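You operate a simulated robot arm through the tools that you are given. There is no shell and no other tool.

You run a simulated robot arm. Do the job below in one go: nothing can be reset, and whatever is moved stays where it is left.

JOB
Stop mill three at 2 passes, then switch its pump and water off.
Fine: the counter ends on 2; the shaft stands still before its two water valves are shut; leave the other controls as they are.

It is judged by the outcome, as a careful person would: the job done as asked, and still so three seconds after it is handed in. It fails if anything else is knocked over, pushed out of place, dropped, spilled or broken.

ROBOT AND FRAMES
A 6-joint arm with a fingered hand, fixed in place. Base frame: the origin is on the floor under the middle of its stand, x ahead of it, y to its left, z up. Readings come in mm, rad, newtons and seconds.
With the tool pointing down near the work surface it reaches from about 260 to 740 mm from the base axis. Its first joint turns from -2.897 to 2.897 rad. Payload 4 kg.
The tool frame sits at the grasp point between the pads (the TCP): z along the fingers, y along the line on which they close. The tips reach 26 mm beyond it. The gripper opens to 148 mm; its body begins 73 mm behind the TCP. The gripper is a hand of 3 fingers: y runs from the thumb to the fingers, the wrist lies at [0, 0, -239] in the tool frame.
Orientation is told as [roll, pitch, yaw] about the base's x, y, z axes, in that order, counted from this pose: with the fingers straight down and closing along the base's y, the tool's x points along the base's -x, its y along +y and its z along -z.

CONTROLS
- The arm moves only by the tool jog_arm. Its argument "steps" is a list of rows, each a list of 2 entries, a list of its own where there are three numbers: the shift along the base's x, y, z in cm, then the turn, a rotation vector about the base's x, y, z in rad. In form: [[[dx, dy, dz], [ax, ay, az]], ...]. A call has 1 to 20 rows; each row is the pose to reach, as a shift and turn from the pose commanded when the call began. Each row takes 0.2 s and may step no farther than 50 mm and 0.15 rad from the row before; otherwise, the whole call is refused. Where a pose cannot be reached the arm comes as near as it can. A force on the tool above 60 N (or 10 N above the force at the start of the call, whichever is more), or a blocked arm, ends the call early, and 0.2 s more pass. In this call time passes only in rows, and 0.2 s behind the last. It gives the time, the measured TCP pose, the force on the tool (base axes), the opening and the grip force at its end, in the units of the frame above (readings bear some noise), with the torque about the TCP (base axes, N m) and any sound that the robot's microphone picked up.
- Cameras (640 x 400 px; columns grow to the right, rows downward): "scene" is fixed at [400.3, -500.8, 1571.2]; the picture's right is [0.99, 0.11, 0.00], its down [0.05, -0.45, -0.89] and it looks along [-0.10, 0.88, -0.46] (base axes); focal length 345 px, centre (320, 200). "wrist" rides on the gripper at [68, -39, -90] in the tool frame; the picture's right is [0.50, 0.87, 0.00], its down [-0.66, 0.38, -0.65] and it looks along [-0.57, 0.33, 0.76] (tool axes); focal length 222 px, centre (320, 200). There is no depth. A picture from a camera that has moved, and an enlarged one, comes with that camera's place and axes in the base frame and with its lens.
- capture(camera): a new picture of that camera. No time passes.
- move_column(by): slides the trunk up (or, below 0, down) by that many mm; the arm rides with it, the base frame stays. It gives what a move gives, with no picture.
- finger_targets(finger1, finger2, thumb_bend): sets how far each is bent, from 0 (flat) to 1 (curled in); at 0.3 the hand is open as for a grip, at 0.7 the pads meet at the TCP. One left out holds its place. A second passes; each finger stops where it meets its share of the squeeze, and holds until it gets a number again. It is the only way to open and close the hand. It gives what a move gives, with no picture; readings hold the bend of each and the force on the fingers (four entries, about 0 where the hand has none), thumb and palm.
- inspect(camera, box): a new picture of the part [left, top, right, bottom] of that camera's present view, enlarged. No time passes.
- hand_in(): hands the job in; it is judged then, once.

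Nothing tells you positions but the pictures and the camera data. Unless the task says otherwise, let go and move clear before handing in.

The tools are called after "Request:" as a command line: name --argument value ..., lists and objects as JSON in quotes. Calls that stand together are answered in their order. jog_arm: Moves the arm, as the interface text tells. Its arguments: {"type":"object","properties":{"steps":{"type":"array","items":{"type":"array"}}},"required":["steps"]} The other tools are called the same way: move_column (by) moves the trunk up or down; finger_targets (finger1, finger2, thumb_bend) moves the fingers one by one; capture (camera) takes a picture; inspect (camera, box) takes an enlarged picture of a part of a camera's view; hand_in () hands the job in.

At the start:

```text
clock: 0.0
ee_pos: [255.4, 388.2, 1327.7]
tcp_rot: [0.001, 0.001, 0.0]
contact_force: [0.0, 0.8, -0.3]
torque: [0.01, -0.01, 0.0]
gripper_width: 147.7
grasp_force: 0.1
shape: jaw
bend: [0.3, 0.3, 0.3]
finger forces: [0.0, 0.1, 0.0, 0.0, 0.0, 0.1]
trunk travel left (down, up): [-525.0, 65.0]
```

scene: 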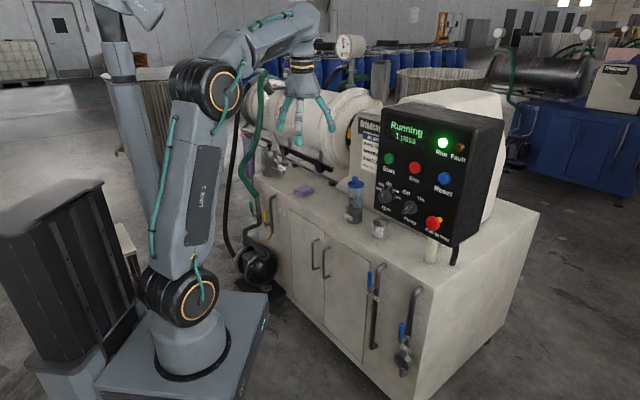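
wrist: 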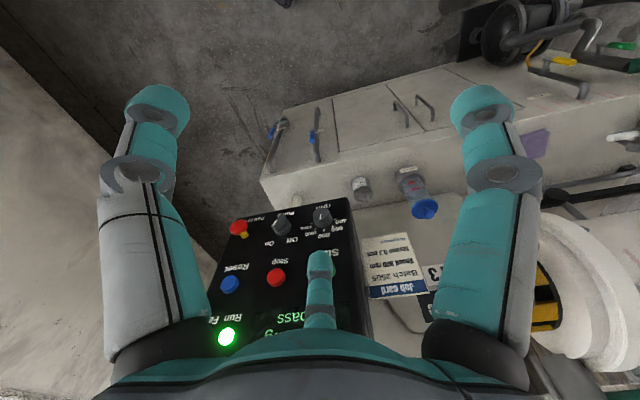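

I see a mill with a control panel reading "Running, 1 pass", with Start, Stop, Reset, knobs (Run, Pump), an emergency stop, and valves on the front. I'll look closer before any time passes.

Request:
inspect --camera "scene" --box '[350, 80, 520, 270]'

Request:
inspect --camera "scene" --box '[340, 240, 480, 390]'

Request:
inspect --camera "scene" --box '[220, 160, 400, 290]'

Request:
inspect --camera "wrist" --box '[200, 180, 460, 350]'

Request:
inspect --camera "wrist" --box '[450, 0, 640, 120]'

```text
2.11 times, centred on (435, 175) of scene
camera zoom: at [400.3, -500.8, 1571.2], right [0.99, 0.11, 0.0], down [0.05, -0.45, -0.89], along [-0.1, 0.88, -0.46], focal length 726 px, centre (78, 253)
```

zoom: 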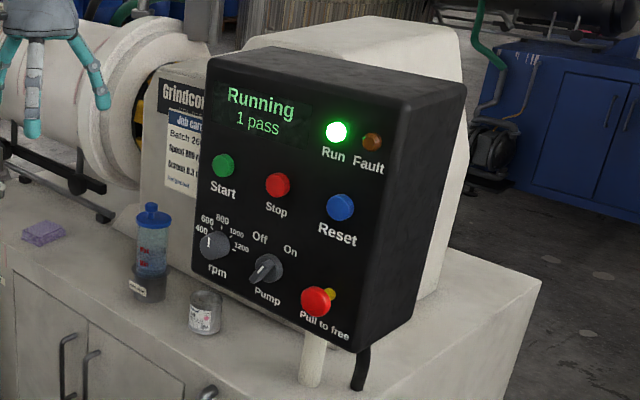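

```text
2.67 times, centred on (410, 315) of scene
camera zoom: at [400.3, -500.8, 1571.2], right [0.99, 0.11, 0.0], down [0.05, -0.45, -0.89], along [-0.1, 0.88, -0.46], focal length 920 px, centre (80, -107)
```

zoom: 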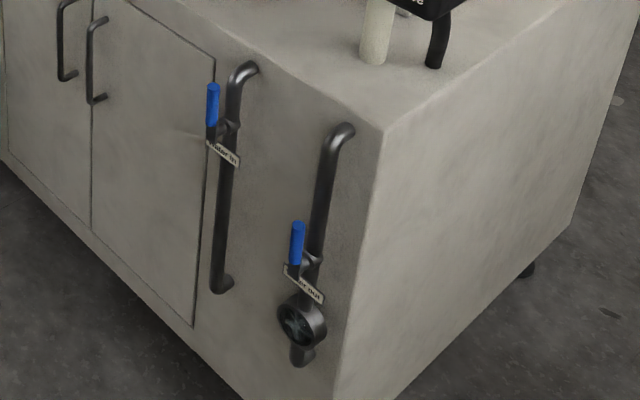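

```text
3.08 times, centred on (310, 225) of scene
camera zoom: at [400.3, -500.8, 1571.2], right [0.99, 0.11, 0.0], down [0.05, -0.45, -0.89], along [-0.1, 0.88, -0.46], focal length 1061 px, centre (351, 123)
```

zoom: 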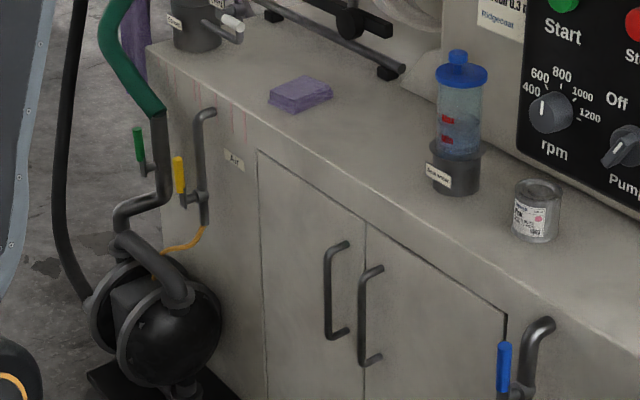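

```text
2.35 times, centred on (330, 265) of wrist
camera zoom: at [188.7, 349.3, 1416.1], right [-0.5, 0.87, 0.0], down [0.66, 0.38, 0.65], along [0.57, 0.33, -0.76], focal length 523 px, centre (296, 47)
```

zoom: 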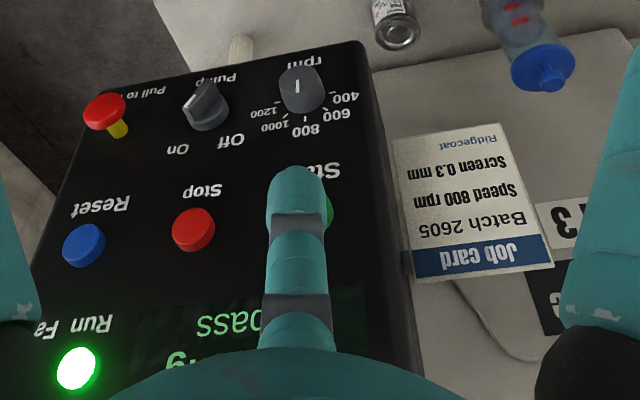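

```text
3.33 times, centred on (545, 60) of wrist
camera zoom: at [188.7, 349.3, 1416.1], right [-0.5, 0.87, 0.0], down [0.66, 0.38, 0.65], along [0.57, 0.33, -0.76], focal length 740 px, centre (-430, 667)
```

zoom: 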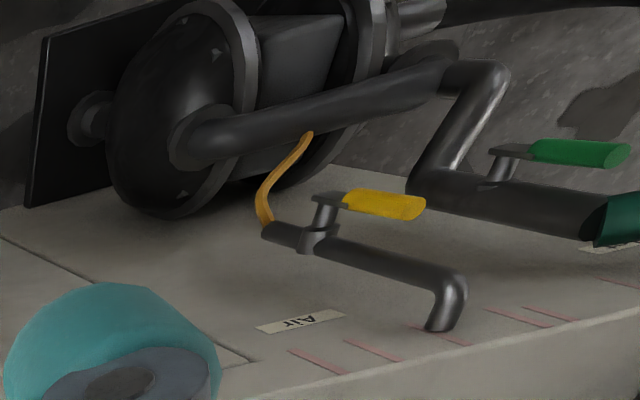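

The display reads 1 pass and the mill runs. I want closer looks at the pump knob, the valves and the shaft before moving.

Request:
inspect --camera "wrist" --box '[240, 80, 400, 200]'

Request:
inspect --camera "wrist" --box '[225, 195, 345, 260]'

Request:
inspect --camera "scene" --box '[370, 170, 460, 240]'

Request:
inspect --camera "wrist" --box '[480, 180, 640, 300]'

Request:
inspect --camera "scene" --box '[240, 20, 400, 200]'

Request:
inspect --camera "scene" --box '[355, 255, 435, 315]'

Request:
inspect --camera "scene" --box '[380, 310, 440, 390]'

```text
3.33 times, centred on (320, 140) of wrist
camera zoom: at [188.7, 349.3, 1416.1], right [-0.5, 0.87, 0.0], down [0.66, 0.38, 0.65], along [0.57, 0.33, -0.76], focal length 740 px, centre (320, 400)
```

zoom: 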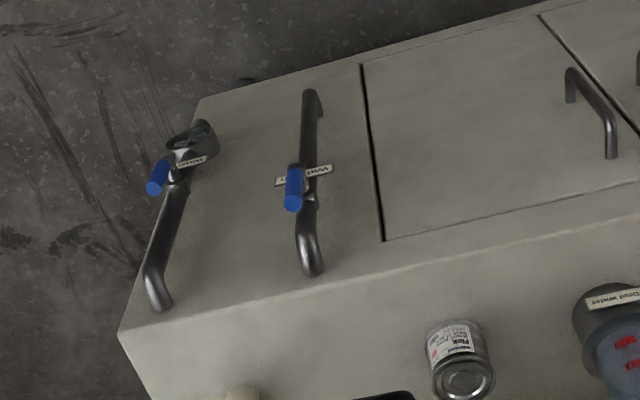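

```text
5.33 times, centred on (285, 228) of wrist
camera zoom: at [188.7, 349.3, 1416.1], right [-0.5, 0.87, 0.0], down [0.66, 0.38, 0.65], along [0.57, 0.33, -0.76], focal length 1185 px, centre (507, 53)
```

zoom: 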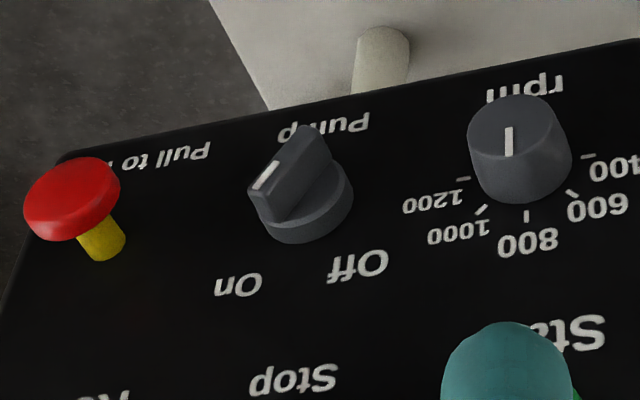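

```text
5.71 times, centred on (415, 205) of scene
camera zoom: at [400.3, -500.8, 1571.2], right [0.99, 0.11, 0.0], down [0.05, -0.45, -0.89], along [-0.1, 0.88, -0.46], focal length 1971 px, centre (-223, 171)
```

zoom: 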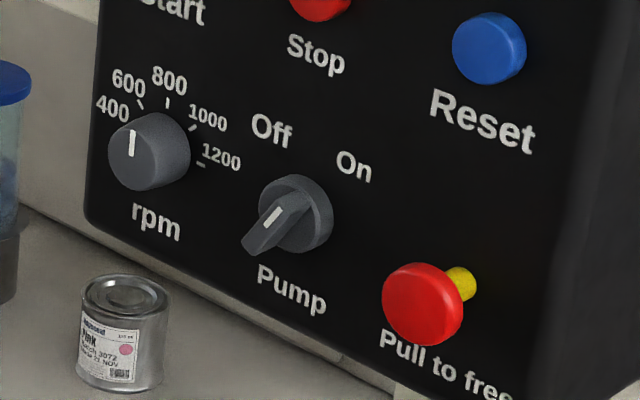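

```text
3.33 times, centred on (560, 240) of wrist
camera zoom: at [188.7, 349.3, 1416.1], right [-0.5, 0.87, 0.0], down [0.66, 0.38, 0.65], along [0.57, 0.33, -0.76], focal length 740 px, centre (-480, 67)
```

zoom: 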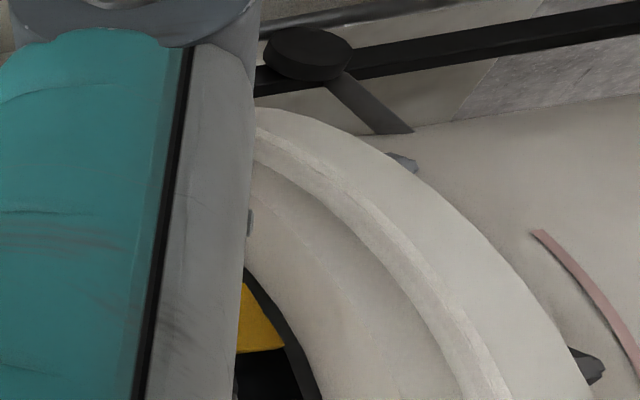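

```text
2.22 times, centred on (320, 110) of scene
camera zoom: at [400.3, -500.8, 1571.2], right [0.99, 0.11, 0.0], down [0.05, -0.45, -0.89], along [-0.1, 0.88, -0.46], focal length 766 px, centre (320, 400)
```

zoom: 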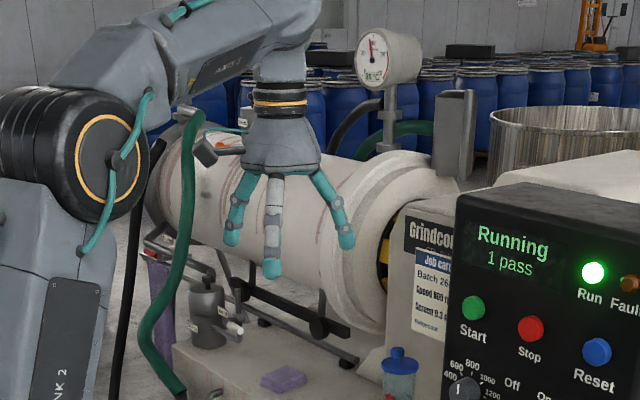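

```text
6.67 times, centred on (395, 285) of scene
camera zoom: at [400.3, -500.8, 1571.2], right [0.99, 0.11, 0.0], down [0.05, -0.45, -0.89], along [-0.1, 0.88, -0.46], focal length 2299 px, centre (-180, -367)
```

zoom: 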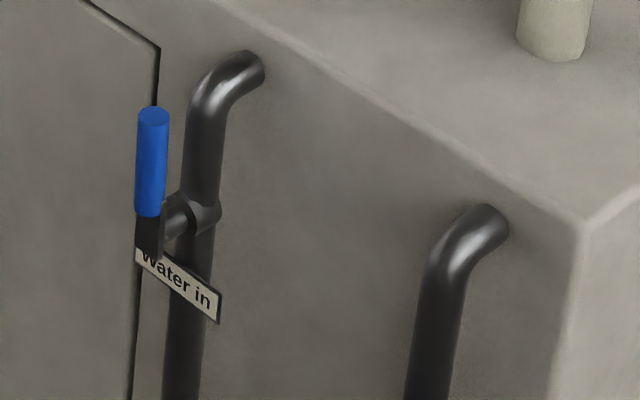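

```text
5.00 times, centred on (410, 350) of scene
camera zoom: at [400.3, -500.8, 1571.2], right [0.99, 0.11, 0.0], down [0.05, -0.45, -0.89], along [-0.1, 0.88, -0.46], focal length 1724 px, centre (-130, -550)
```

zoom: 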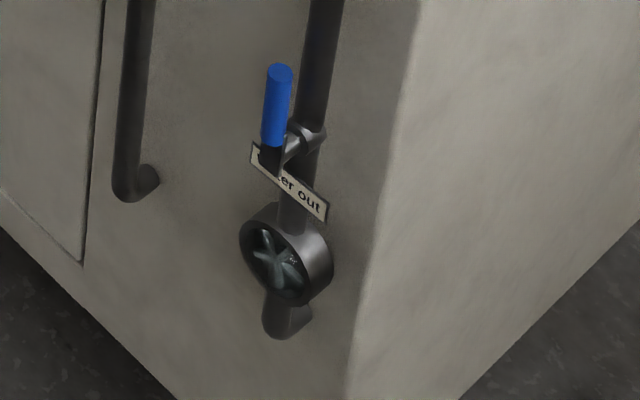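

The panel faces back toward the robot. I put Stop near (571, 473, 1188), the pump knob (pointing to On) near (571, 464, 1057), and the two blue water levers near (468, 481, 780) and (583, 370, 655). Next I swing the hand level, facing the panel and stood off from Stop.

Request:
jog_arm --steps '[[[2.04, 0, -1.26], [0.0974, -0.1045, 0]], [[4.07, 0, -2.53], [0.1947, -0.2089, 0]], [[6.11, 0, -3.79], [0.2921, -0.3134, 0]], [[8.15, 0, -5.05], [0.3895, -0.4178, 0]], [[10.18, 0, -6.32], [0.4868, -0.5223, 0]], [[12.22, 0, -7.58], [0.5842, -0.6267, 0]], [[14.25, 0, -8.85], [0.6815, -0.7312, 0]], [[16.29, 0, -10.11], [0.7789, -0.8356, 0]], [[18.33, 0, -11.37], [0.8763, -0.9401, 0]], [[20.36, 0, -12.64], [0.9736, -1.0445, 0]], [[22.4, 0, -13.9], [1.071, -1.149, 0]]]'

```text
clock: 2.4
ee_pos: [414.3, 459.4, 1261.5]
tcp_rot: [1.495, -0.821, -0.834]
contact_force: [-0.1, 0.7, 0.2]
torque: [0.02, -0.02, 0.0]
gripper_width: 148.0
grasp_force: 0.1
shape: jaw
bend: [0.3, 0.3, 0.3]
finger forces: [0.1, 0.0, 0.0, 0.0, 0.0, 0.0]
out of reach, approached as far as the arm can: row 8, 9, 10, 11
trunk travel left (down, up): [-525.0, 65.0]
```

Request:
capture --camera "scene"

Request:
capture --camera "wrist"

```text
taken
```

scene: 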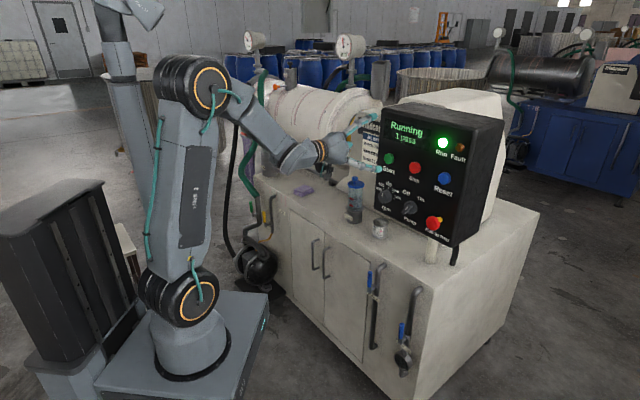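

```text
taken
camera wrist: at [330.2, 412.0, 1189.0], right [-0.61, 0.76, 0.22], down [-0.37, -0.52, 0.77], along [0.7, 0.38, 0.6], focal length 222 px, centre (320, 200)
```

wrist: 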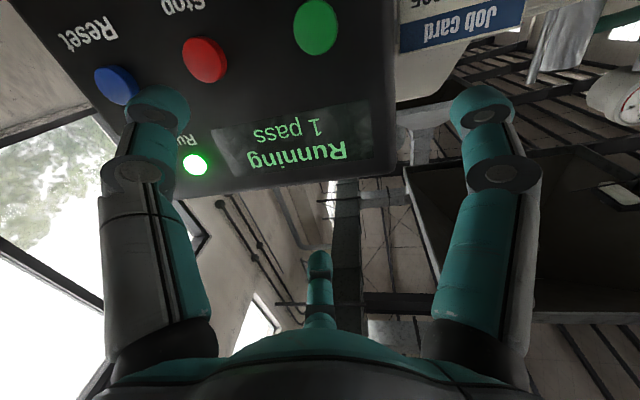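

The arm got the tool level but ran out of reach low down, ending near (414, 459, 1261), well in front of the panel; the display still reads 1 pass. I lower the trunk so the hand sits at button height with the arm less folded.

Request:
move_column --by -180

Request:
capture --camera "scene"

```text
clock: 4.4
ee_pos: [414.8, 457.4, 1082.1]
tcp_rot: [1.496, -0.822, -0.834]
contact_force: [-1.1, -0.5, 0.5]
torque: [0.02, 0.0, -0.03]
gripper_width: 148.1
grasp_force: 0.0
shape: jaw
bend: [0.3, 0.3, 0.3]
finger forces: [0.0, 0.1, 0.0, 0.1, 0.1, 0.1]
trunk travel left (down, up): [-345.0, 245.0]
```

```text
taken
```

scene: 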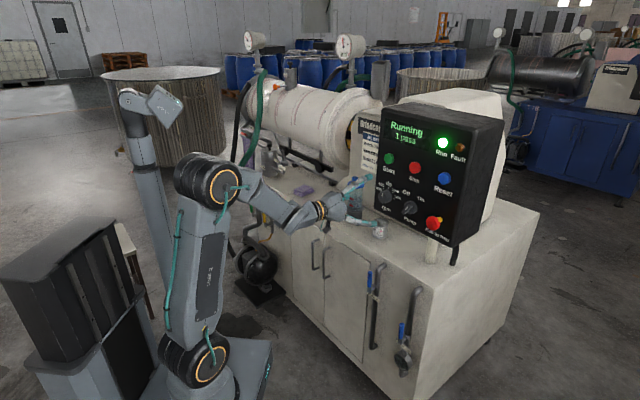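

The hand is now lower, in front of the rpm knob column with about 70 mm clearance; still 1 pass. I move up and sideways toward Stop, first checking how the commanded pose is counted.

Request:
jog_arm --steps '[[[0, 0, 3], [0, 0, 0]]]'

```text
clock: 4.8
ee_pos: [414.1, 458.5, 1112.2]
tcp_rot: [1.496, -0.821, -0.833]
contact_force: [-0.1, 0.3, -0.3]
torque: [0.02, -0.05, -0.02]
gripper_width: 148.0
grasp_force: 0.0
shape: jaw
bend: [0.3, 0.3, 0.3]
finger forces: [0.0, 0.0, 0.0, 0.0, 0.0, 0.1]
trunk travel left (down, up): [-345.0, 245.0]
```

The buttons triangulate cleanly: panel faces along exactly -45°, Start (501, 543), Stop (571, 473), Reset (643, 401), all at z ≈ 1187. I square the tool to the panel and go to about 100 mm in front of Stop.

Request:
jog_arm --steps '[[[2.27, -2.48, 2.5], [0.012, -0.012, 0.035]], [[4.53, -4.97, 5.0], [0.025, -0.025, 0.07]], [[6.8, -7.45, 7.5], [0.037, -0.037, 0.104]]]'

Request:
finger_targets --finger1 0.7 --finger2 0.7 --thumb_bend 0.7

Request:
capture --camera "scene"

Request:
capture --camera "wrist"

```text
clock: 5.6
ee_pos: [442.4, 422.2, 1218.3]
tcp_rot: [1.539, -0.82, -0.803]
contact_force: [-0.1, 0.5, 0.1]
torque: [-0.01, 0.0, 0.0]
gripper_width: 148.0
grasp_force: 0.0
shape: jaw
bend: [0.3, 0.3, 0.3]
finger forces: [0.1, 0.0, 0.0, 0.0, 0.1, 0.0]
out of reach, approached as far as the arm can: row 1, 2, 3
trunk travel left (down, up): [-345.0, 245.0]
```

```text
clock: 6.6
ee_pos: [442.3, 422.2, 1217.7]
tcp_rot: [1.54, -0.821, -0.804]
contact_force: [-0.3, -0.1, 0.3]
torque: [0.0, -0.03, -0.06]
gripper_width: 0.4
grasp_force: 0.1
shape: fingers
bend: [0.69, 0.69, 0.7]
finger forces: [0.0, 0.1, 0.1, 0.0, 0.0, 0.0]
trunk travel left (down, up): [-345.0, 245.0]
```

```text
taken
```

scene: 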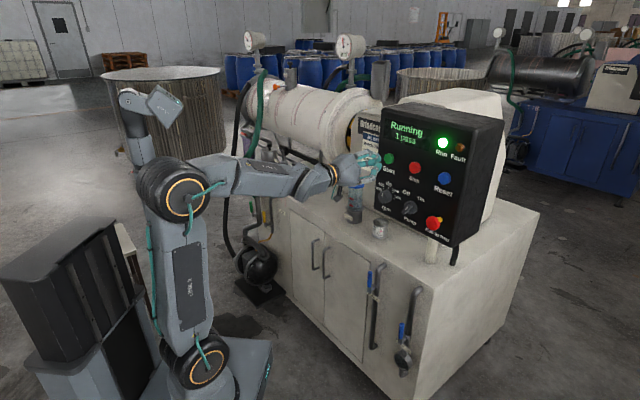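

```text
taken
camera wrist: at [364.2, 372.2, 1142.3], right [-0.66, 0.72, 0.22], down [-0.35, -0.56, 0.75], along [0.67, 0.41, 0.62], focal length 222 px, centre (320, 200)
```

wrist: 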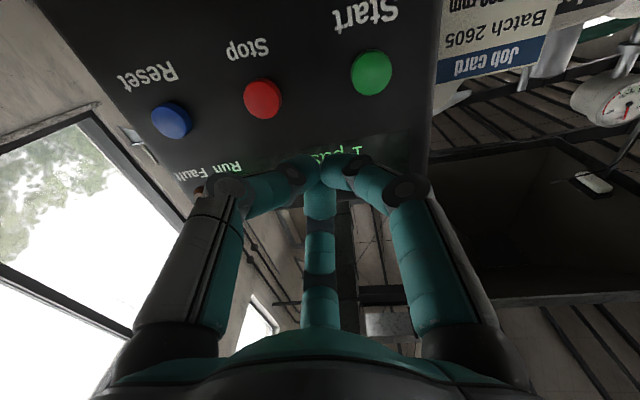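

The beak is closed; the arm is stuck because the forearm and hand are nearly in line (wrist near its straight limit). Lowering the trunk more will make the forearm slope up and give the wrist room; still 1 pass.

Request:
move_column --by -260

Request:
inspect --camera "scene" --box '[350, 80, 520, 270]'

```text
clock: 9.3
ee_pos: [443.1, 421.8, 957.7]
tcp_rot: [1.54, -0.821, -0.803]
contact_force: [-0.1, -0.5, -1.1]
torque: [-0.01, 0.0, 0.0]
gripper_width: 0.3
grasp_force: 0.1
shape: fingers
bend: [0.69, 0.69, 0.7]
finger forces: [0.0, 0.1, 0.1, 0.0, 0.0, 0.1]
trunk travel left (down, up): [-85.0, 505.0]
```

```text
2.11 times, centred on (435, 175) of scene
camera zoom: at [400.3, -500.8, 1571.2], right [0.99, 0.11, 0.0], down [0.05, -0.45, -0.89], along [-0.1, 0.88, -0.46], focal length 726 px, centre (78, 253)
```

zoom: 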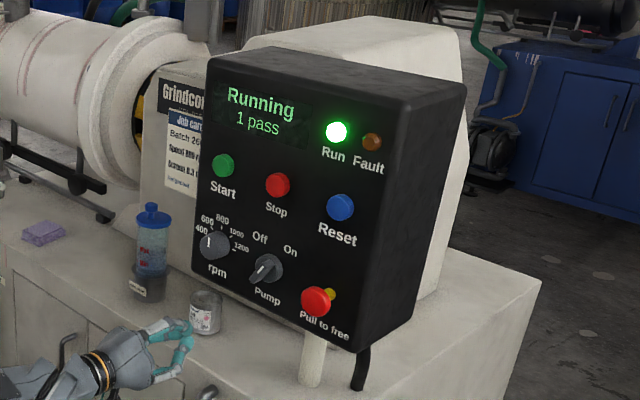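

Now rising to stand about 100 mm in front of Stop, squared to the panel; counter still 1.

Request:
jog_arm --steps '[[[0.8, -0.8, 4.6], [0.003, -0.003, 0.008]], [[1.6, -1.5, 9.2], [0.006, -0.006, 0.016]], [[2.4, -2.3, 13.8], [0.009, -0.009, 0.024]], [[3.2, -3.0, 18.3], [0.012, -0.012, 0.032]], [[3.9, -3.8, 22.9], [0.015, -0.015, 0.04]]]'

Request:
capture --camera "scene"

Request:
capture --camera "wrist"

```text
clock: 10.7
ee_pos: [502.4, 364.4, 1183.3]
tcp_rot: [1.558, -0.974, -0.893]
contact_force: [-0.2, 0.0, 0.2]
torque: [-0.02, 0.02, -0.02]
gripper_width: 0.3
grasp_force: 0.1
shape: fingers
bend: [0.69, 0.69, 0.7]
finger forces: [0.0, 0.0, 0.0, 0.1, 0.1, 0.1]
out of reach, approached as far as the arm can: row 3, 4
trunk travel left (down, up): [-85.0, 505.0]
stopped in row 5: the arm was blocked; the commanded pose is now the measured one
```

```text
taken
```

scene: 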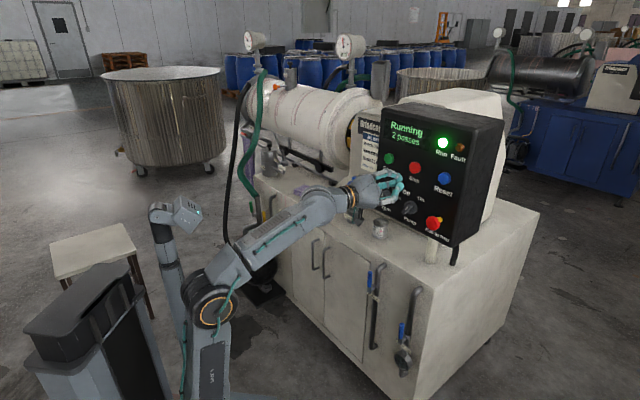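

```text
taken
camera wrist: at [426.0, 312.2, 1105.3], right [-0.62, 0.78, 0.07], down [-0.48, -0.44, 0.76], along [0.63, 0.43, 0.65], focal length 222 px, centre (320, 200)
```

wrist: 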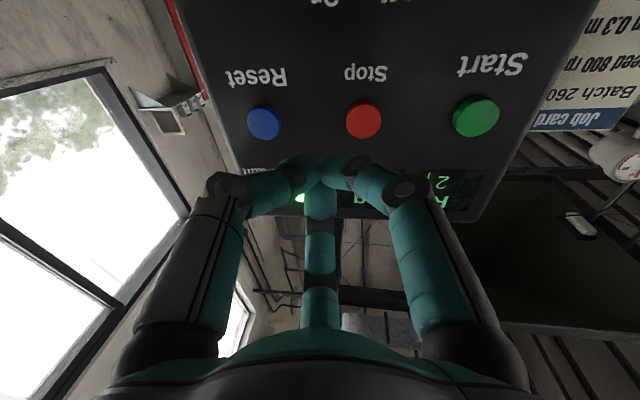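

The counter now reads 2 passes, so it is time to press. The beak tip is about 100 mm off the panel and 31 mm right of Stop; I move over and press straight in, with the force guard on.

Request:
jog_arm --steps '[[[1.0, 4.3, 0.2], [0, 0, 0]], [[3.4, 7.8, 0.37], [0, 0, 0]], [[4.1, 8.5, 0.37], [0, 0, 0]], [[4.5, 8.9, 0.37], [0, 0, 0]], [[4.85, 9.25, 0.37], [0, 0, 0]], [[5.2, 9.6, 0.37], [0, 0, 0]], [[5.55, 9.95, 0.37], [0, 0, 0]]]'

Request:
capture --camera "scene"

Request:
capture --camera "wrist"

```text
clock: 12.3
ee_pos: [553.0, 460.5, 1190.3]
tcp_rot: [1.569, -0.975, -0.9]
contact_force: [-27.1, -20.3, -4.9]
torque: [-0.12, 0.09, 0.07]
gripper_width: 0.0
grasp_force: 23.3
shape: fingers
bend: [0.72, 0.71, 0.7]
finger forces: [17.9, 13.3, 0.1, 0.0, 15.2, 0.0]
trunk travel left (down, up): [-85.0, 505.0]
heard: click
```

```text
taken
```

scene: 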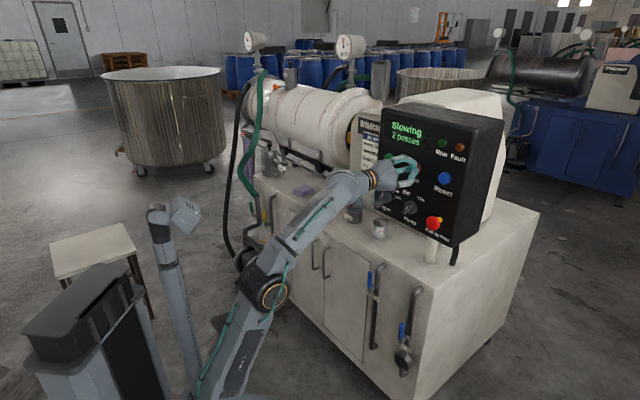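

```text
taken
camera wrist: at [478.2, 408.4, 1112.5], right [-0.62, 0.78, 0.07], down [-0.48, -0.45, 0.76], along [0.62, 0.43, 0.65], focal length 222 px, centre (320, 200)
```

wrist: 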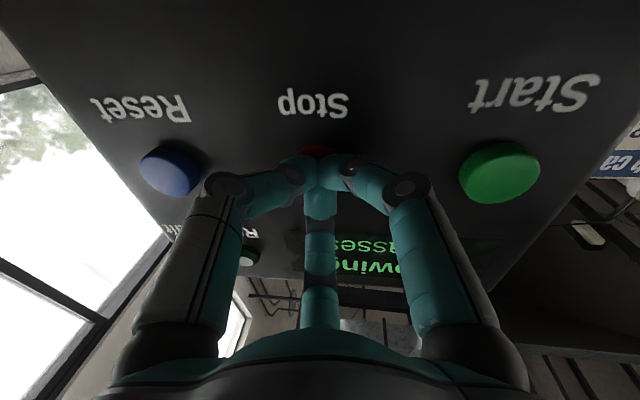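

Stop clicked and the display shows "Slowing, 2 passes". I back straight off the button, then lower the trunk a bit for the pump knob while the shaft coasts down.

Request:
jog_arm --steps '[[[-2.0, -2.0, 0], [0, 0, 0]], [[-5.0, -5.0, 0], [0, 0, 0]], [[-7.5, -7.5, 0], [0, 0, 0]]]'

Request:
inspect --camera "scene" --box '[350, 80, 520, 270]'

Request:
capture --camera "wrist"

```text
clock: 13.1
ee_pos: [481.9, 388.8, 1188.4]
tcp_rot: [1.556, -0.976, -0.893]
contact_force: [0.5, 0.5, 0.0]
torque: [0.04, -0.04, 0.01]
gripper_width: 0.2
grasp_force: 0.0
shape: fingers
bend: [0.7, 0.7, 0.7]
finger forces: [0.0, 0.1, 0.0, 0.1, 0.0, 0.0]
trunk travel left (down, up): [-85.0, 505.0]
```

```text
2.11 times, centred on (435, 175) of scene
camera zoom: at [400.3, -500.8, 1571.2], right [0.99, 0.11, 0.0], down [0.05, -0.45, -0.89], along [-0.1, 0.88, -0.46], focal length 726 px, centre (78, 253)
```

zoom: 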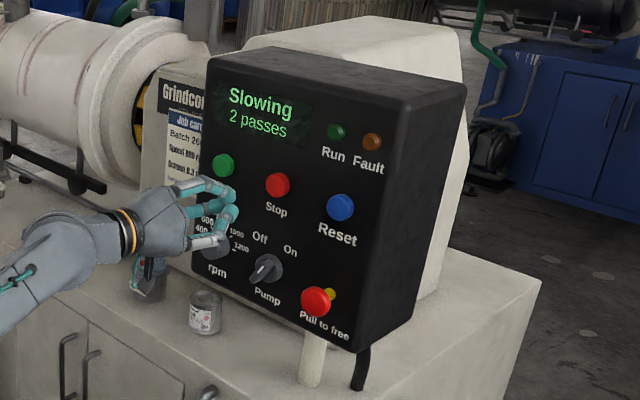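

```text
taken
camera wrist: at [407.3, 336.7, 1110.0], right [-0.62, 0.78, 0.07], down [-0.47, -0.44, 0.76], along [0.63, 0.43, 0.65], focal length 222 px, centre (320, 200)
```

wrist: 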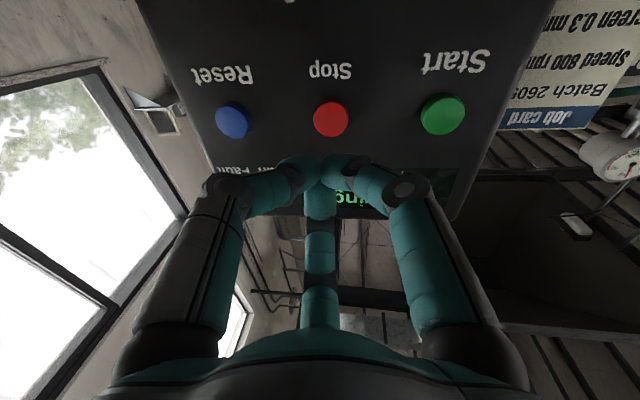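

Clear of the panel, still slowing at 2 passes. I lower the trunk the rest of the way to bring the hand to knob height.

Request:
move_column --by -85

Request:
capture --camera "scene"

Request:
capture --camera "wrist"

```text
clock: 14.3
ee_pos: [481.4, 388.6, 1103.5]
tcp_rot: [1.559, -0.974, -0.893]
contact_force: [0.0, 0.1, -0.1]
torque: [0.01, 0.04, 0.05]
gripper_width: 0.1
grasp_force: 0.1
shape: fingers
bend: [0.7, 0.7, 0.7]
finger forces: [0.1, 0.0, 0.0, 0.0, 0.1, 0.0]
trunk travel left (down, up): [0.0, 590.0]
```

```text
taken
```

scene: 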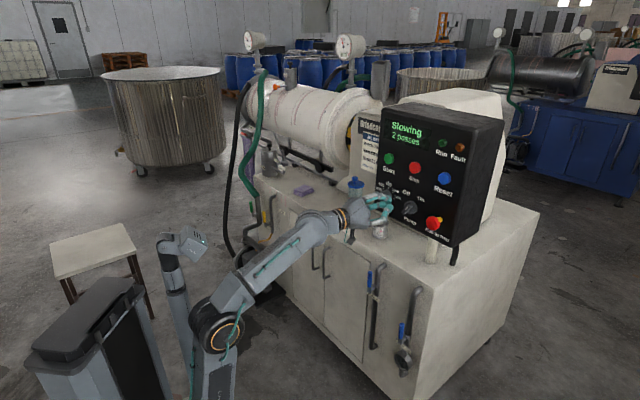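

```text
taken
camera wrist: at [406.9, 336.3, 1026.0], right [-0.62, 0.78, 0.07], down [-0.48, -0.44, 0.76], along [0.63, 0.43, 0.65], focal length 222 px, centre (320, 200)
```

wrist: 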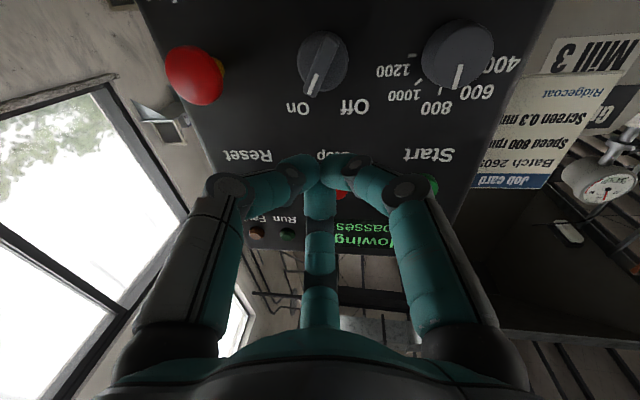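

Request:
inspect --camera "wrist" --box '[240, 10, 400, 130]'

Request:
inspect --camera "scene" --box '[360, 170, 460, 250]'

Request:
inspect --camera "wrist" --box '[200, 130, 440, 280]'

```text
3.33 times, centred on (320, 70) of wrist
camera zoom: at [406.9, 336.3, 1026.0], right [-0.62, 0.78, 0.07], down [-0.48, -0.44, 0.76], along [0.63, 0.43, 0.65], focal length 740 px, centre (320, 633)
```

zoom: 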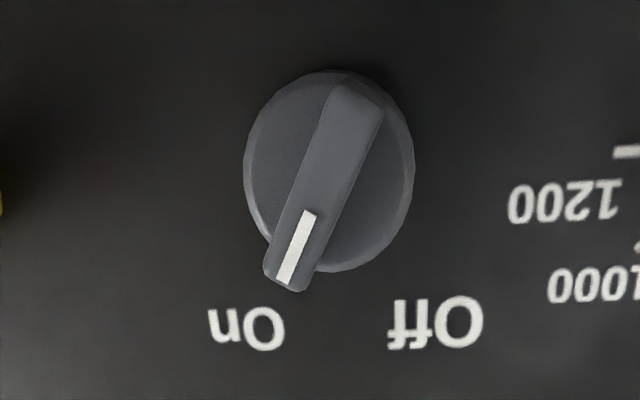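

```text
5.00 times, centred on (410, 210) of scene
camera zoom: at [400.3, -500.8, 1571.2], right [0.99, 0.11, 0.0], down [0.05, -0.45, -0.89], along [-0.1, 0.88, -0.46], focal length 1724 px, centre (-130, 150)
```

zoom: 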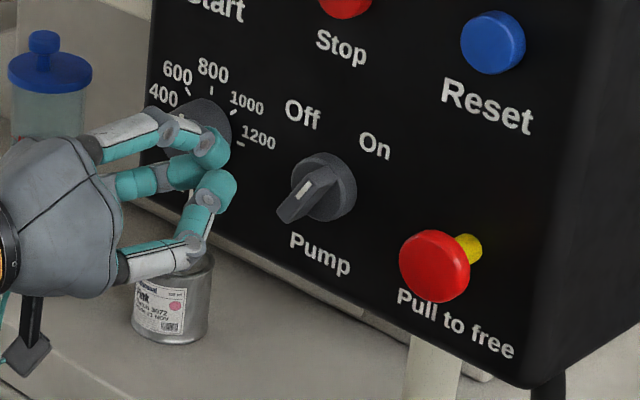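

```text
2.67 times, centred on (320, 205) of wrist
camera zoom: at [406.9, 336.3, 1026.0], right [-0.62, 0.78, 0.07], down [-0.48, -0.44, 0.76], along [0.63, 0.43, 0.65], focal length 592 px, centre (320, 187)
```

zoom: 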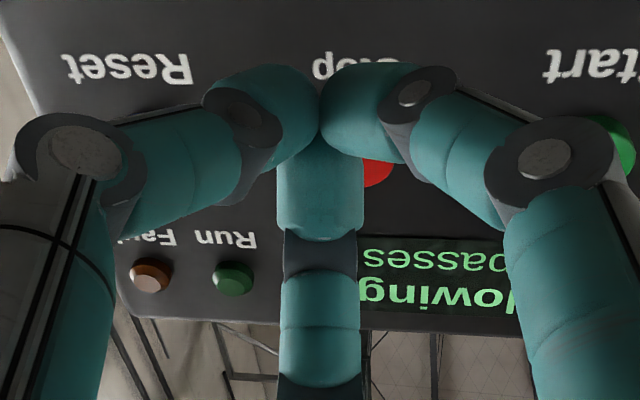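

The mill is still slowing. The pump knob's wing sits around 5 mm right of Stop's column at z ≈ 1055, sticking out about 27 mm past Stop's face, pointing about 30° right of up (On); I'll push its upper end left with one extended digit, so I fold the two fingers away and leave the thumb out.

Request:
finger_targets --finger1 1.0 --finger2 1.0 --thumb_bend 0.35

Request:
capture --camera "wrist"

Request:
inspect --camera "scene" --box '[330, 100, 490, 250]'

```text
clock: 15.3
ee_pos: [481.7, 388.4, 1104.6]
tcp_rot: [1.558, -0.974, -0.895]
contact_force: [-0.1, 1.0, 0.4]
torque: [0.0, -0.01, 0.04]
gripper_width: 56.6
grasp_force: 0.1
shape: fingers
bend: [0.9, 0.91, 0.35]
finger forces: [0.0, 0.1, 0.0, 0.0, 0.0, 0.0]
trunk travel left (down, up): [0.0, 590.0]
```

```text
taken
camera wrist: at [406.9, 336.4, 1025.9], right [-0.62, 0.78, 0.07], down [-0.48, -0.44, 0.76], along [0.63, 0.43, 0.65], focal length 222 px, centre (320, 200)
```

wrist: 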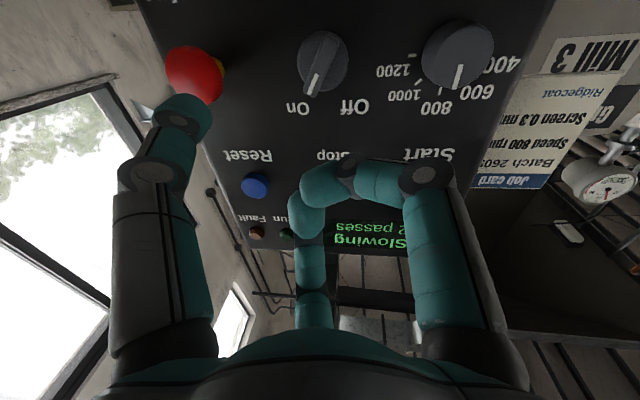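

```text
2.67 times, centred on (410, 175) of scene
camera zoom: at [400.3, -500.8, 1571.2], right [0.99, 0.11, 0.0], down [0.05, -0.45, -0.89], along [-0.1, 0.88, -0.46], focal length 920 px, centre (80, 267)
```

zoom: 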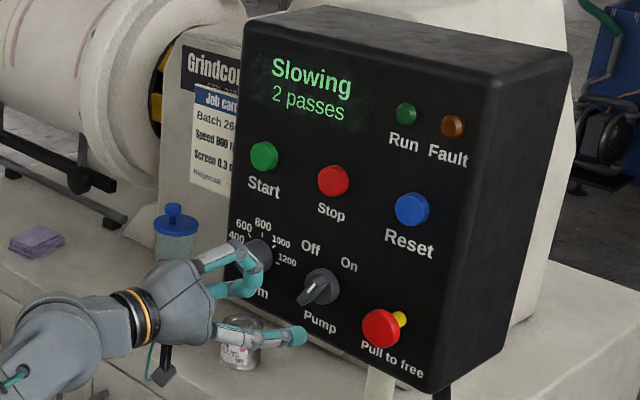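

The thumb stands out on the right-low side (tip near (537, 353, 1056)) with the fingers folded; the display still says Slowing, 2 passes. I bring the thumb tip in front of the right side of the pump wing, stopping about 50 mm out to check alignment.

Request:
jog_arm --steps '[[[-1.6, 1.6, 0.6], [0, 0, 0]], [[1.4, 4.6, 0.6], [0, 0, 0]], [[2.56, 5.78, 0.6], [0, 0, 0]]]'

Request:
capture --camera "wrist"

Request:
inspect --camera "scene" --box '[360, 110, 480, 240]'

```text
clock: 16.1
ee_pos: [507.0, 447.3, 1110.8]
tcp_rot: [1.561, -0.973, -0.892]
contact_force: [0.0, 0.0, 0.5]
torque: [-0.01, -0.01, 0.02]
gripper_width: 57.2
grasp_force: 0.0
shape: fingers
bend: [0.91, 0.91, 0.35]
finger forces: [0.0, 0.0, 0.0, 0.0, 0.1, 0.1]
trunk travel left (down, up): [0.0, 590.0]
```

```text
taken
camera wrist: at [432.9, 394.9, 1032.4], right [-0.62, 0.78, 0.07], down [-0.48, -0.45, 0.76], along [0.63, 0.43, 0.65], focal length 222 px, centre (320, 200)
```

wrist: 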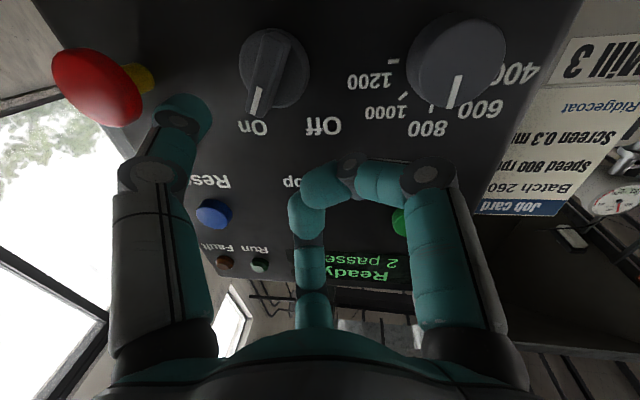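

```text
3.08 times, centred on (420, 175) of scene
camera zoom: at [400.3, -500.8, 1571.2], right [0.99, 0.11, 0.0], down [0.05, -0.45, -0.89], along [-0.1, 0.88, -0.46], focal length 1061 px, centre (12, 277)
```

zoom: 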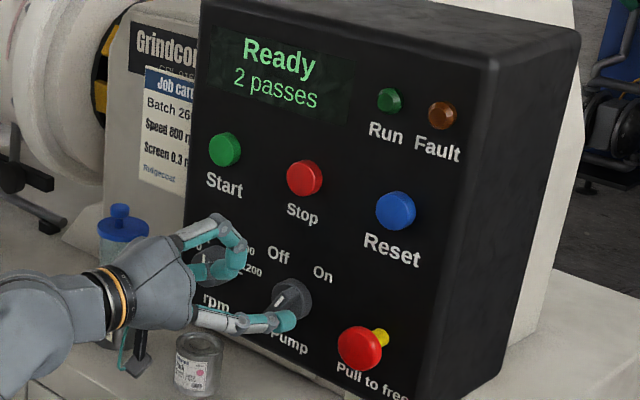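

The display now reads "Ready, 2 passes". The thumb tip is just right of the wing, 48 mm out; I slide it in beside the wing, a touch further right for clearance.

Request:
jog_arm --steps '[[[0.3, -0.3, 0], [0, 0, 0]], [[1.4, 0.8, 0], [0, 0, 0]], [[2.4, 1.8, 0], [0, 0, 0]]]'

Request:
capture --camera "wrist"

Request:
inspect --camera "scene" --box '[360, 110, 480, 240]'

```text
clock: 16.9
ee_pos: [531.0, 463.7, 1110.2]
tcp_rot: [1.559, -0.976, -0.896]
contact_force: [-0.2, -0.3, 0.6]
torque: [-0.02, 0.02, 0.05]
gripper_width: 57.5
grasp_force: 0.0
shape: fingers
bend: [0.91, 0.91, 0.35]
finger forces: [0.0, 0.1, 0.0, 0.0, 0.0, 0.0]
trunk travel left (down, up): [0.0, 590.0]
```

```text
taken
camera wrist: at [455.8, 412.2, 1032.5], right [-0.62, 0.78, 0.07], down [-0.48, -0.44, 0.76], along [0.63, 0.43, 0.65], focal length 222 px, centre (320, 200)
```

wrist: 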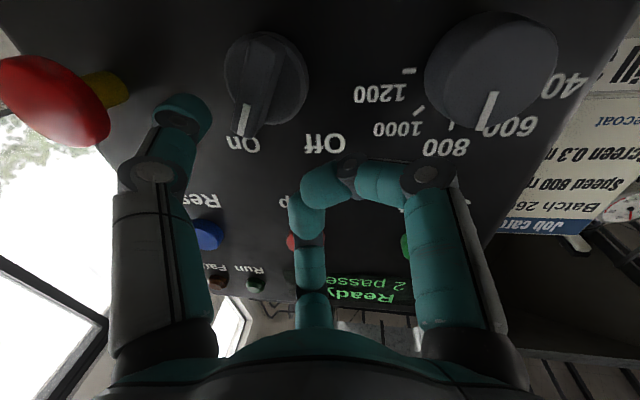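

```text
3.08 times, centred on (420, 175) of scene
camera zoom: at [400.3, -500.8, 1571.2], right [0.99, 0.11, 0.0], down [0.05, -0.45, -0.89], along [-0.1, 0.88, -0.46], focal length 1061 px, centre (12, 277)
```

zoom: 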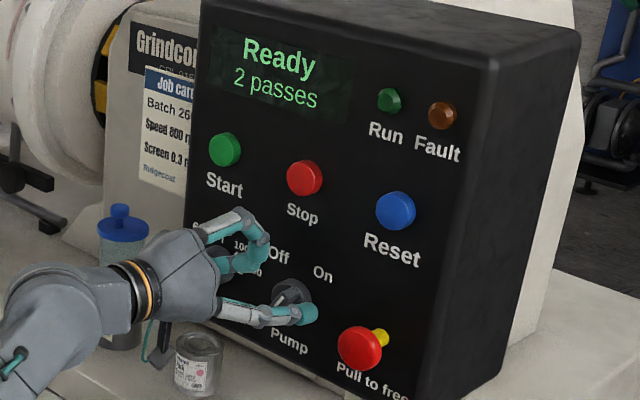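

The thumb is beside the wing with about 19 mm overlap in depth, no contact yet. I sweep it left and up along the knob's arc to turn the wing toward Off, then check.

Request:
jog_arm --steps '[[[-0.5, 0.5, 0.0], [0, 0, 0]], [[-0.86, 0.86, -0.1], [0, 0, 0]], [[-0.95, 0.95, 0.25], [0, 0, 0]], [[-1.09, 1.09, 0.64], [0, 0, 0]], [[-1.28, 1.28, 1.0], [0, 0, 0]], [[-1.51, 1.51, 1.3], [0, 0, 0]]]'

Request:
capture --camera "wrist"

Request:
inspect --camera "scene" --box '[360, 110, 480, 240]'

```text
clock: 18.3
ee_pos: [515.5, 478.7, 1123.9]
tcp_rot: [1.561, -0.975, -0.896]
contact_force: [-0.4, -0.2, -0.4]
torque: [-0.02, 0.0, -0.02]
gripper_width: 58.4
grasp_force: 0.6
shape: fingers
bend: [0.91, 0.91, 0.35]
finger forces: [0.1, 0.0, 0.0, 0.0, 0.6, 0.0]
trunk travel left (down, up): [0.0, 590.0]
```

```text
taken
camera wrist: at [440.4, 427.0, 1045.4], right [-0.62, 0.78, 0.07], down [-0.48, -0.45, 0.76], along [0.63, 0.43, 0.65], focal length 222 px, centre (320, 200)
```

wrist: 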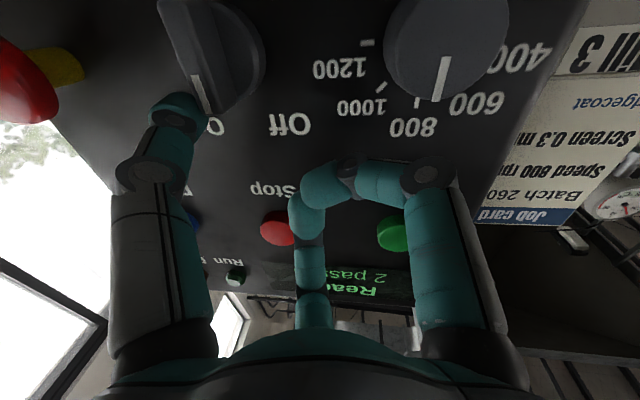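

```text
3.08 times, centred on (420, 175) of scene
camera zoom: at [400.3, -500.8, 1571.2], right [0.99, 0.11, 0.0], down [0.05, -0.45, -0.89], along [-0.1, 0.88, -0.46], focal length 1061 px, centre (12, 277)
```

zoom: 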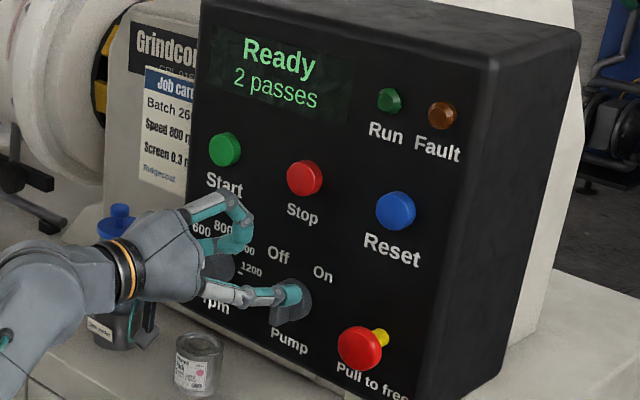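

The wing has swung past upright with very little force. I continue the arc to bring it fully to Off.

Request:
jog_arm --steps '[[[-0.27, 0.27, 0.25], [0, 0, 0]], [[-0.56, 0.56, 0.42], [0, 0, 0]], [[-0.71, 0.71, 0.48], [0, 0, 0]]]'

Request:
inspect --camera "wrist" --box '[100, 0, 400, 180]'

Request:
inspect --camera "scene" --box '[370, 160, 450, 230]'

```text
clock: 19.1
ee_pos: [508.2, 486.7, 1128.2]
tcp_rot: [1.559, -0.975, -0.894]
contact_force: [0.2, -0.4, -0.6]
torque: [0.0, 0.01, -0.04]
gripper_width: 57.9
grasp_force: 0.0
shape: fingers
bend: [0.91, 0.91, 0.35]
finger forces: [0.0, 0.0, 0.1, 0.0, 0.0, 0.1]
trunk travel left (down, up): [0.0, 590.0]
```

```text
2.13 times, centred on (250, 90) of wrist
camera zoom: at [434.1, 434.4, 1049.7], right [-0.62, 0.78, 0.07], down [-0.48, -0.44, 0.76], along [0.63, 0.43, 0.65], focal length 474 px, centre (469, 435)
```

zoom: 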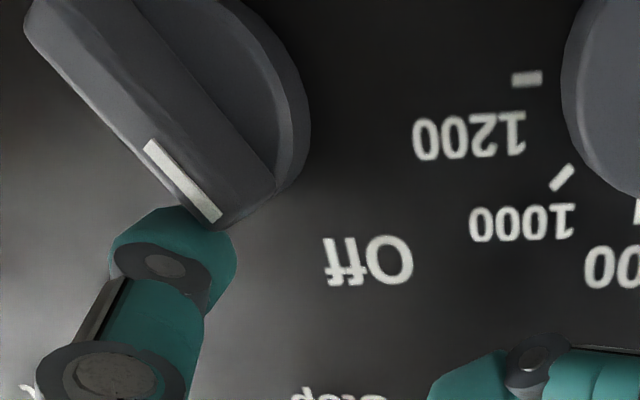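

```text
5.71 times, centred on (410, 195) of scene
camera zoom: at [400.3, -500.8, 1571.2], right [0.99, 0.11, 0.0], down [0.05, -0.45, -0.89], along [-0.1, 0.88, -0.46], focal length 1971 px, centre (-194, 229)
```

zoom: 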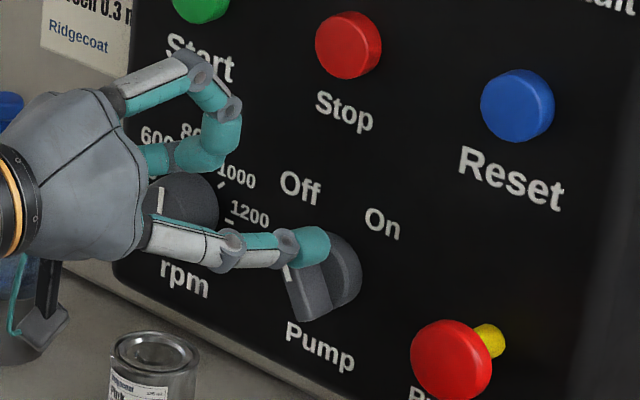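

The wing now points toward Off with no residual force. I back straight out to check its angle.

Request:
jog_arm --steps '[[[-2.0, -2.0, 0.1], [0, 0, 0]], [[-5.0, -5.0, 0.1], [0, 0, 0]], [[-8.0, -8.0, 0.1], [0, 0, 0]]]'

Request:
capture --camera "wrist"

Request:
inspect --camera "scene" --box '[370, 100, 470, 240]'

Request:
inspect --camera "scene" --box '[370, 165, 450, 235]'

```text
clock: 19.9
ee_pos: [430.0, 407.4, 1129.1]
tcp_rot: [1.558, -0.977, -0.892]
contact_force: [-0.5, 0.2, -0.1]
torque: [0.03, -0.04, 0.0]
gripper_width: 57.4
grasp_force: 0.1
shape: fingers
bend: [0.91, 0.92, 0.35]
finger forces: [0.0, 0.0, 0.0, 0.0, 0.0, 0.0]
trunk travel left (down, up): [0.0, 590.0]
```

```text
taken
camera wrist: at [355.3, 355.4, 1050.5], right [-0.62, 0.78, 0.07], down [-0.48, -0.44, 0.76], along [0.63, 0.43, 0.65], focal length 222 px, centre (320, 200)
```

wrist: 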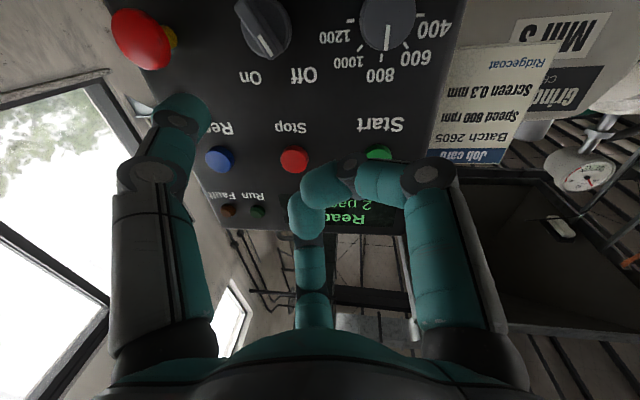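

```text
2.86 times, centred on (420, 170) of scene
camera zoom: at [400.3, -500.8, 1571.2], right [0.99, 0.11, 0.0], down [0.05, -0.45, -0.89], along [-0.1, 0.88, -0.46], focal length 985 px, centre (34, 286)
```

zoom: 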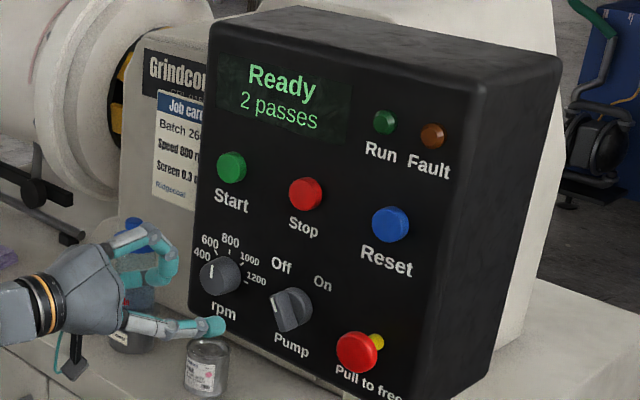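

```text
5.71 times, centred on (410, 200) of scene
camera zoom: at [400.3, -500.8, 1571.2], right [0.99, 0.11, 0.0], down [0.05, -0.45, -0.89], along [-0.1, 0.88, -0.46], focal length 1971 px, centre (-194, 200)
```

zoom: 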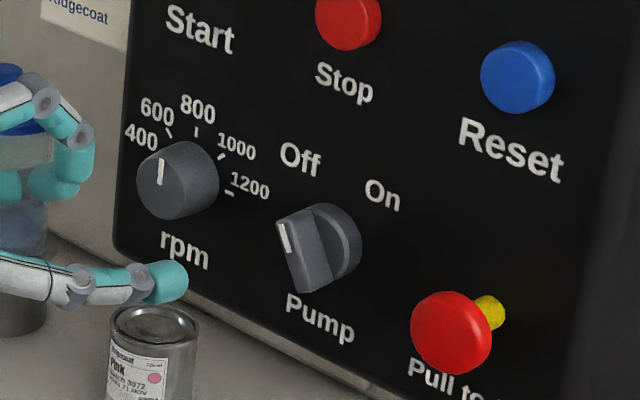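

The pump knob appears to point up-left to Off. I verify its angle up close, and check the shaft and the valves.

Request:
inspect --camera "wrist" --box '[200, 0, 360, 100]'

Request:
inspect --camera "scene" --box '[320, 80, 390, 160]'

Request:
capture --camera "scene"

```text
4.00 times, centred on (280, 50) of wrist
camera zoom: at [355.3, 355.4, 1050.5], right [-0.62, 0.78, 0.07], down [-0.48, -0.44, 0.76], along [0.63, 0.43, 0.65], focal length 888 px, centre (480, 800)
```

zoom: 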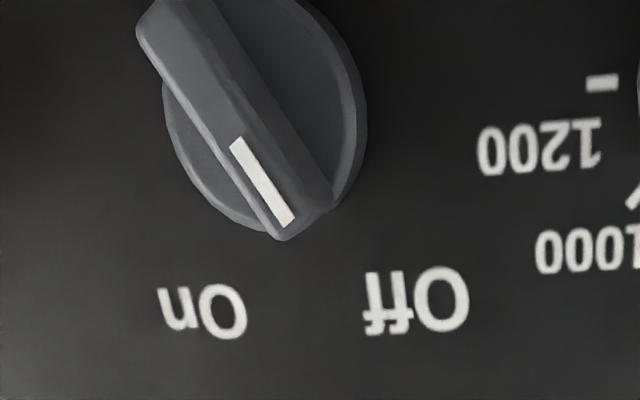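

```text
5.00 times, centred on (355, 120) of scene
camera zoom: at [400.3, -500.8, 1571.2], right [0.99, 0.11, 0.0], down [0.05, -0.45, -0.89], along [-0.1, 0.88, -0.46], focal length 1724 px, centre (145, 600)
```

zoom: 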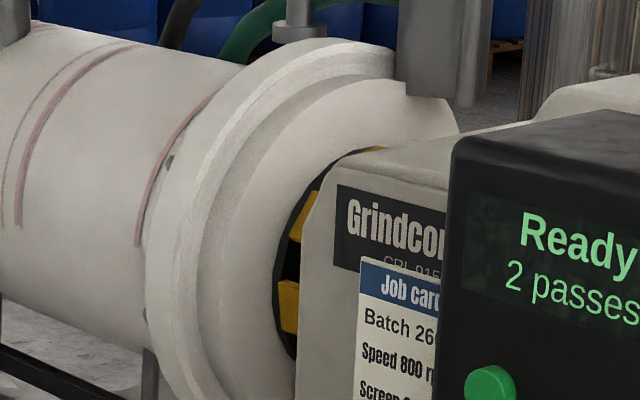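

```text
taken
```

scene: 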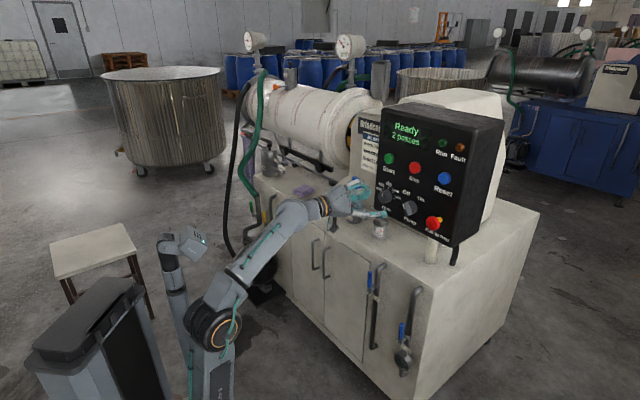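

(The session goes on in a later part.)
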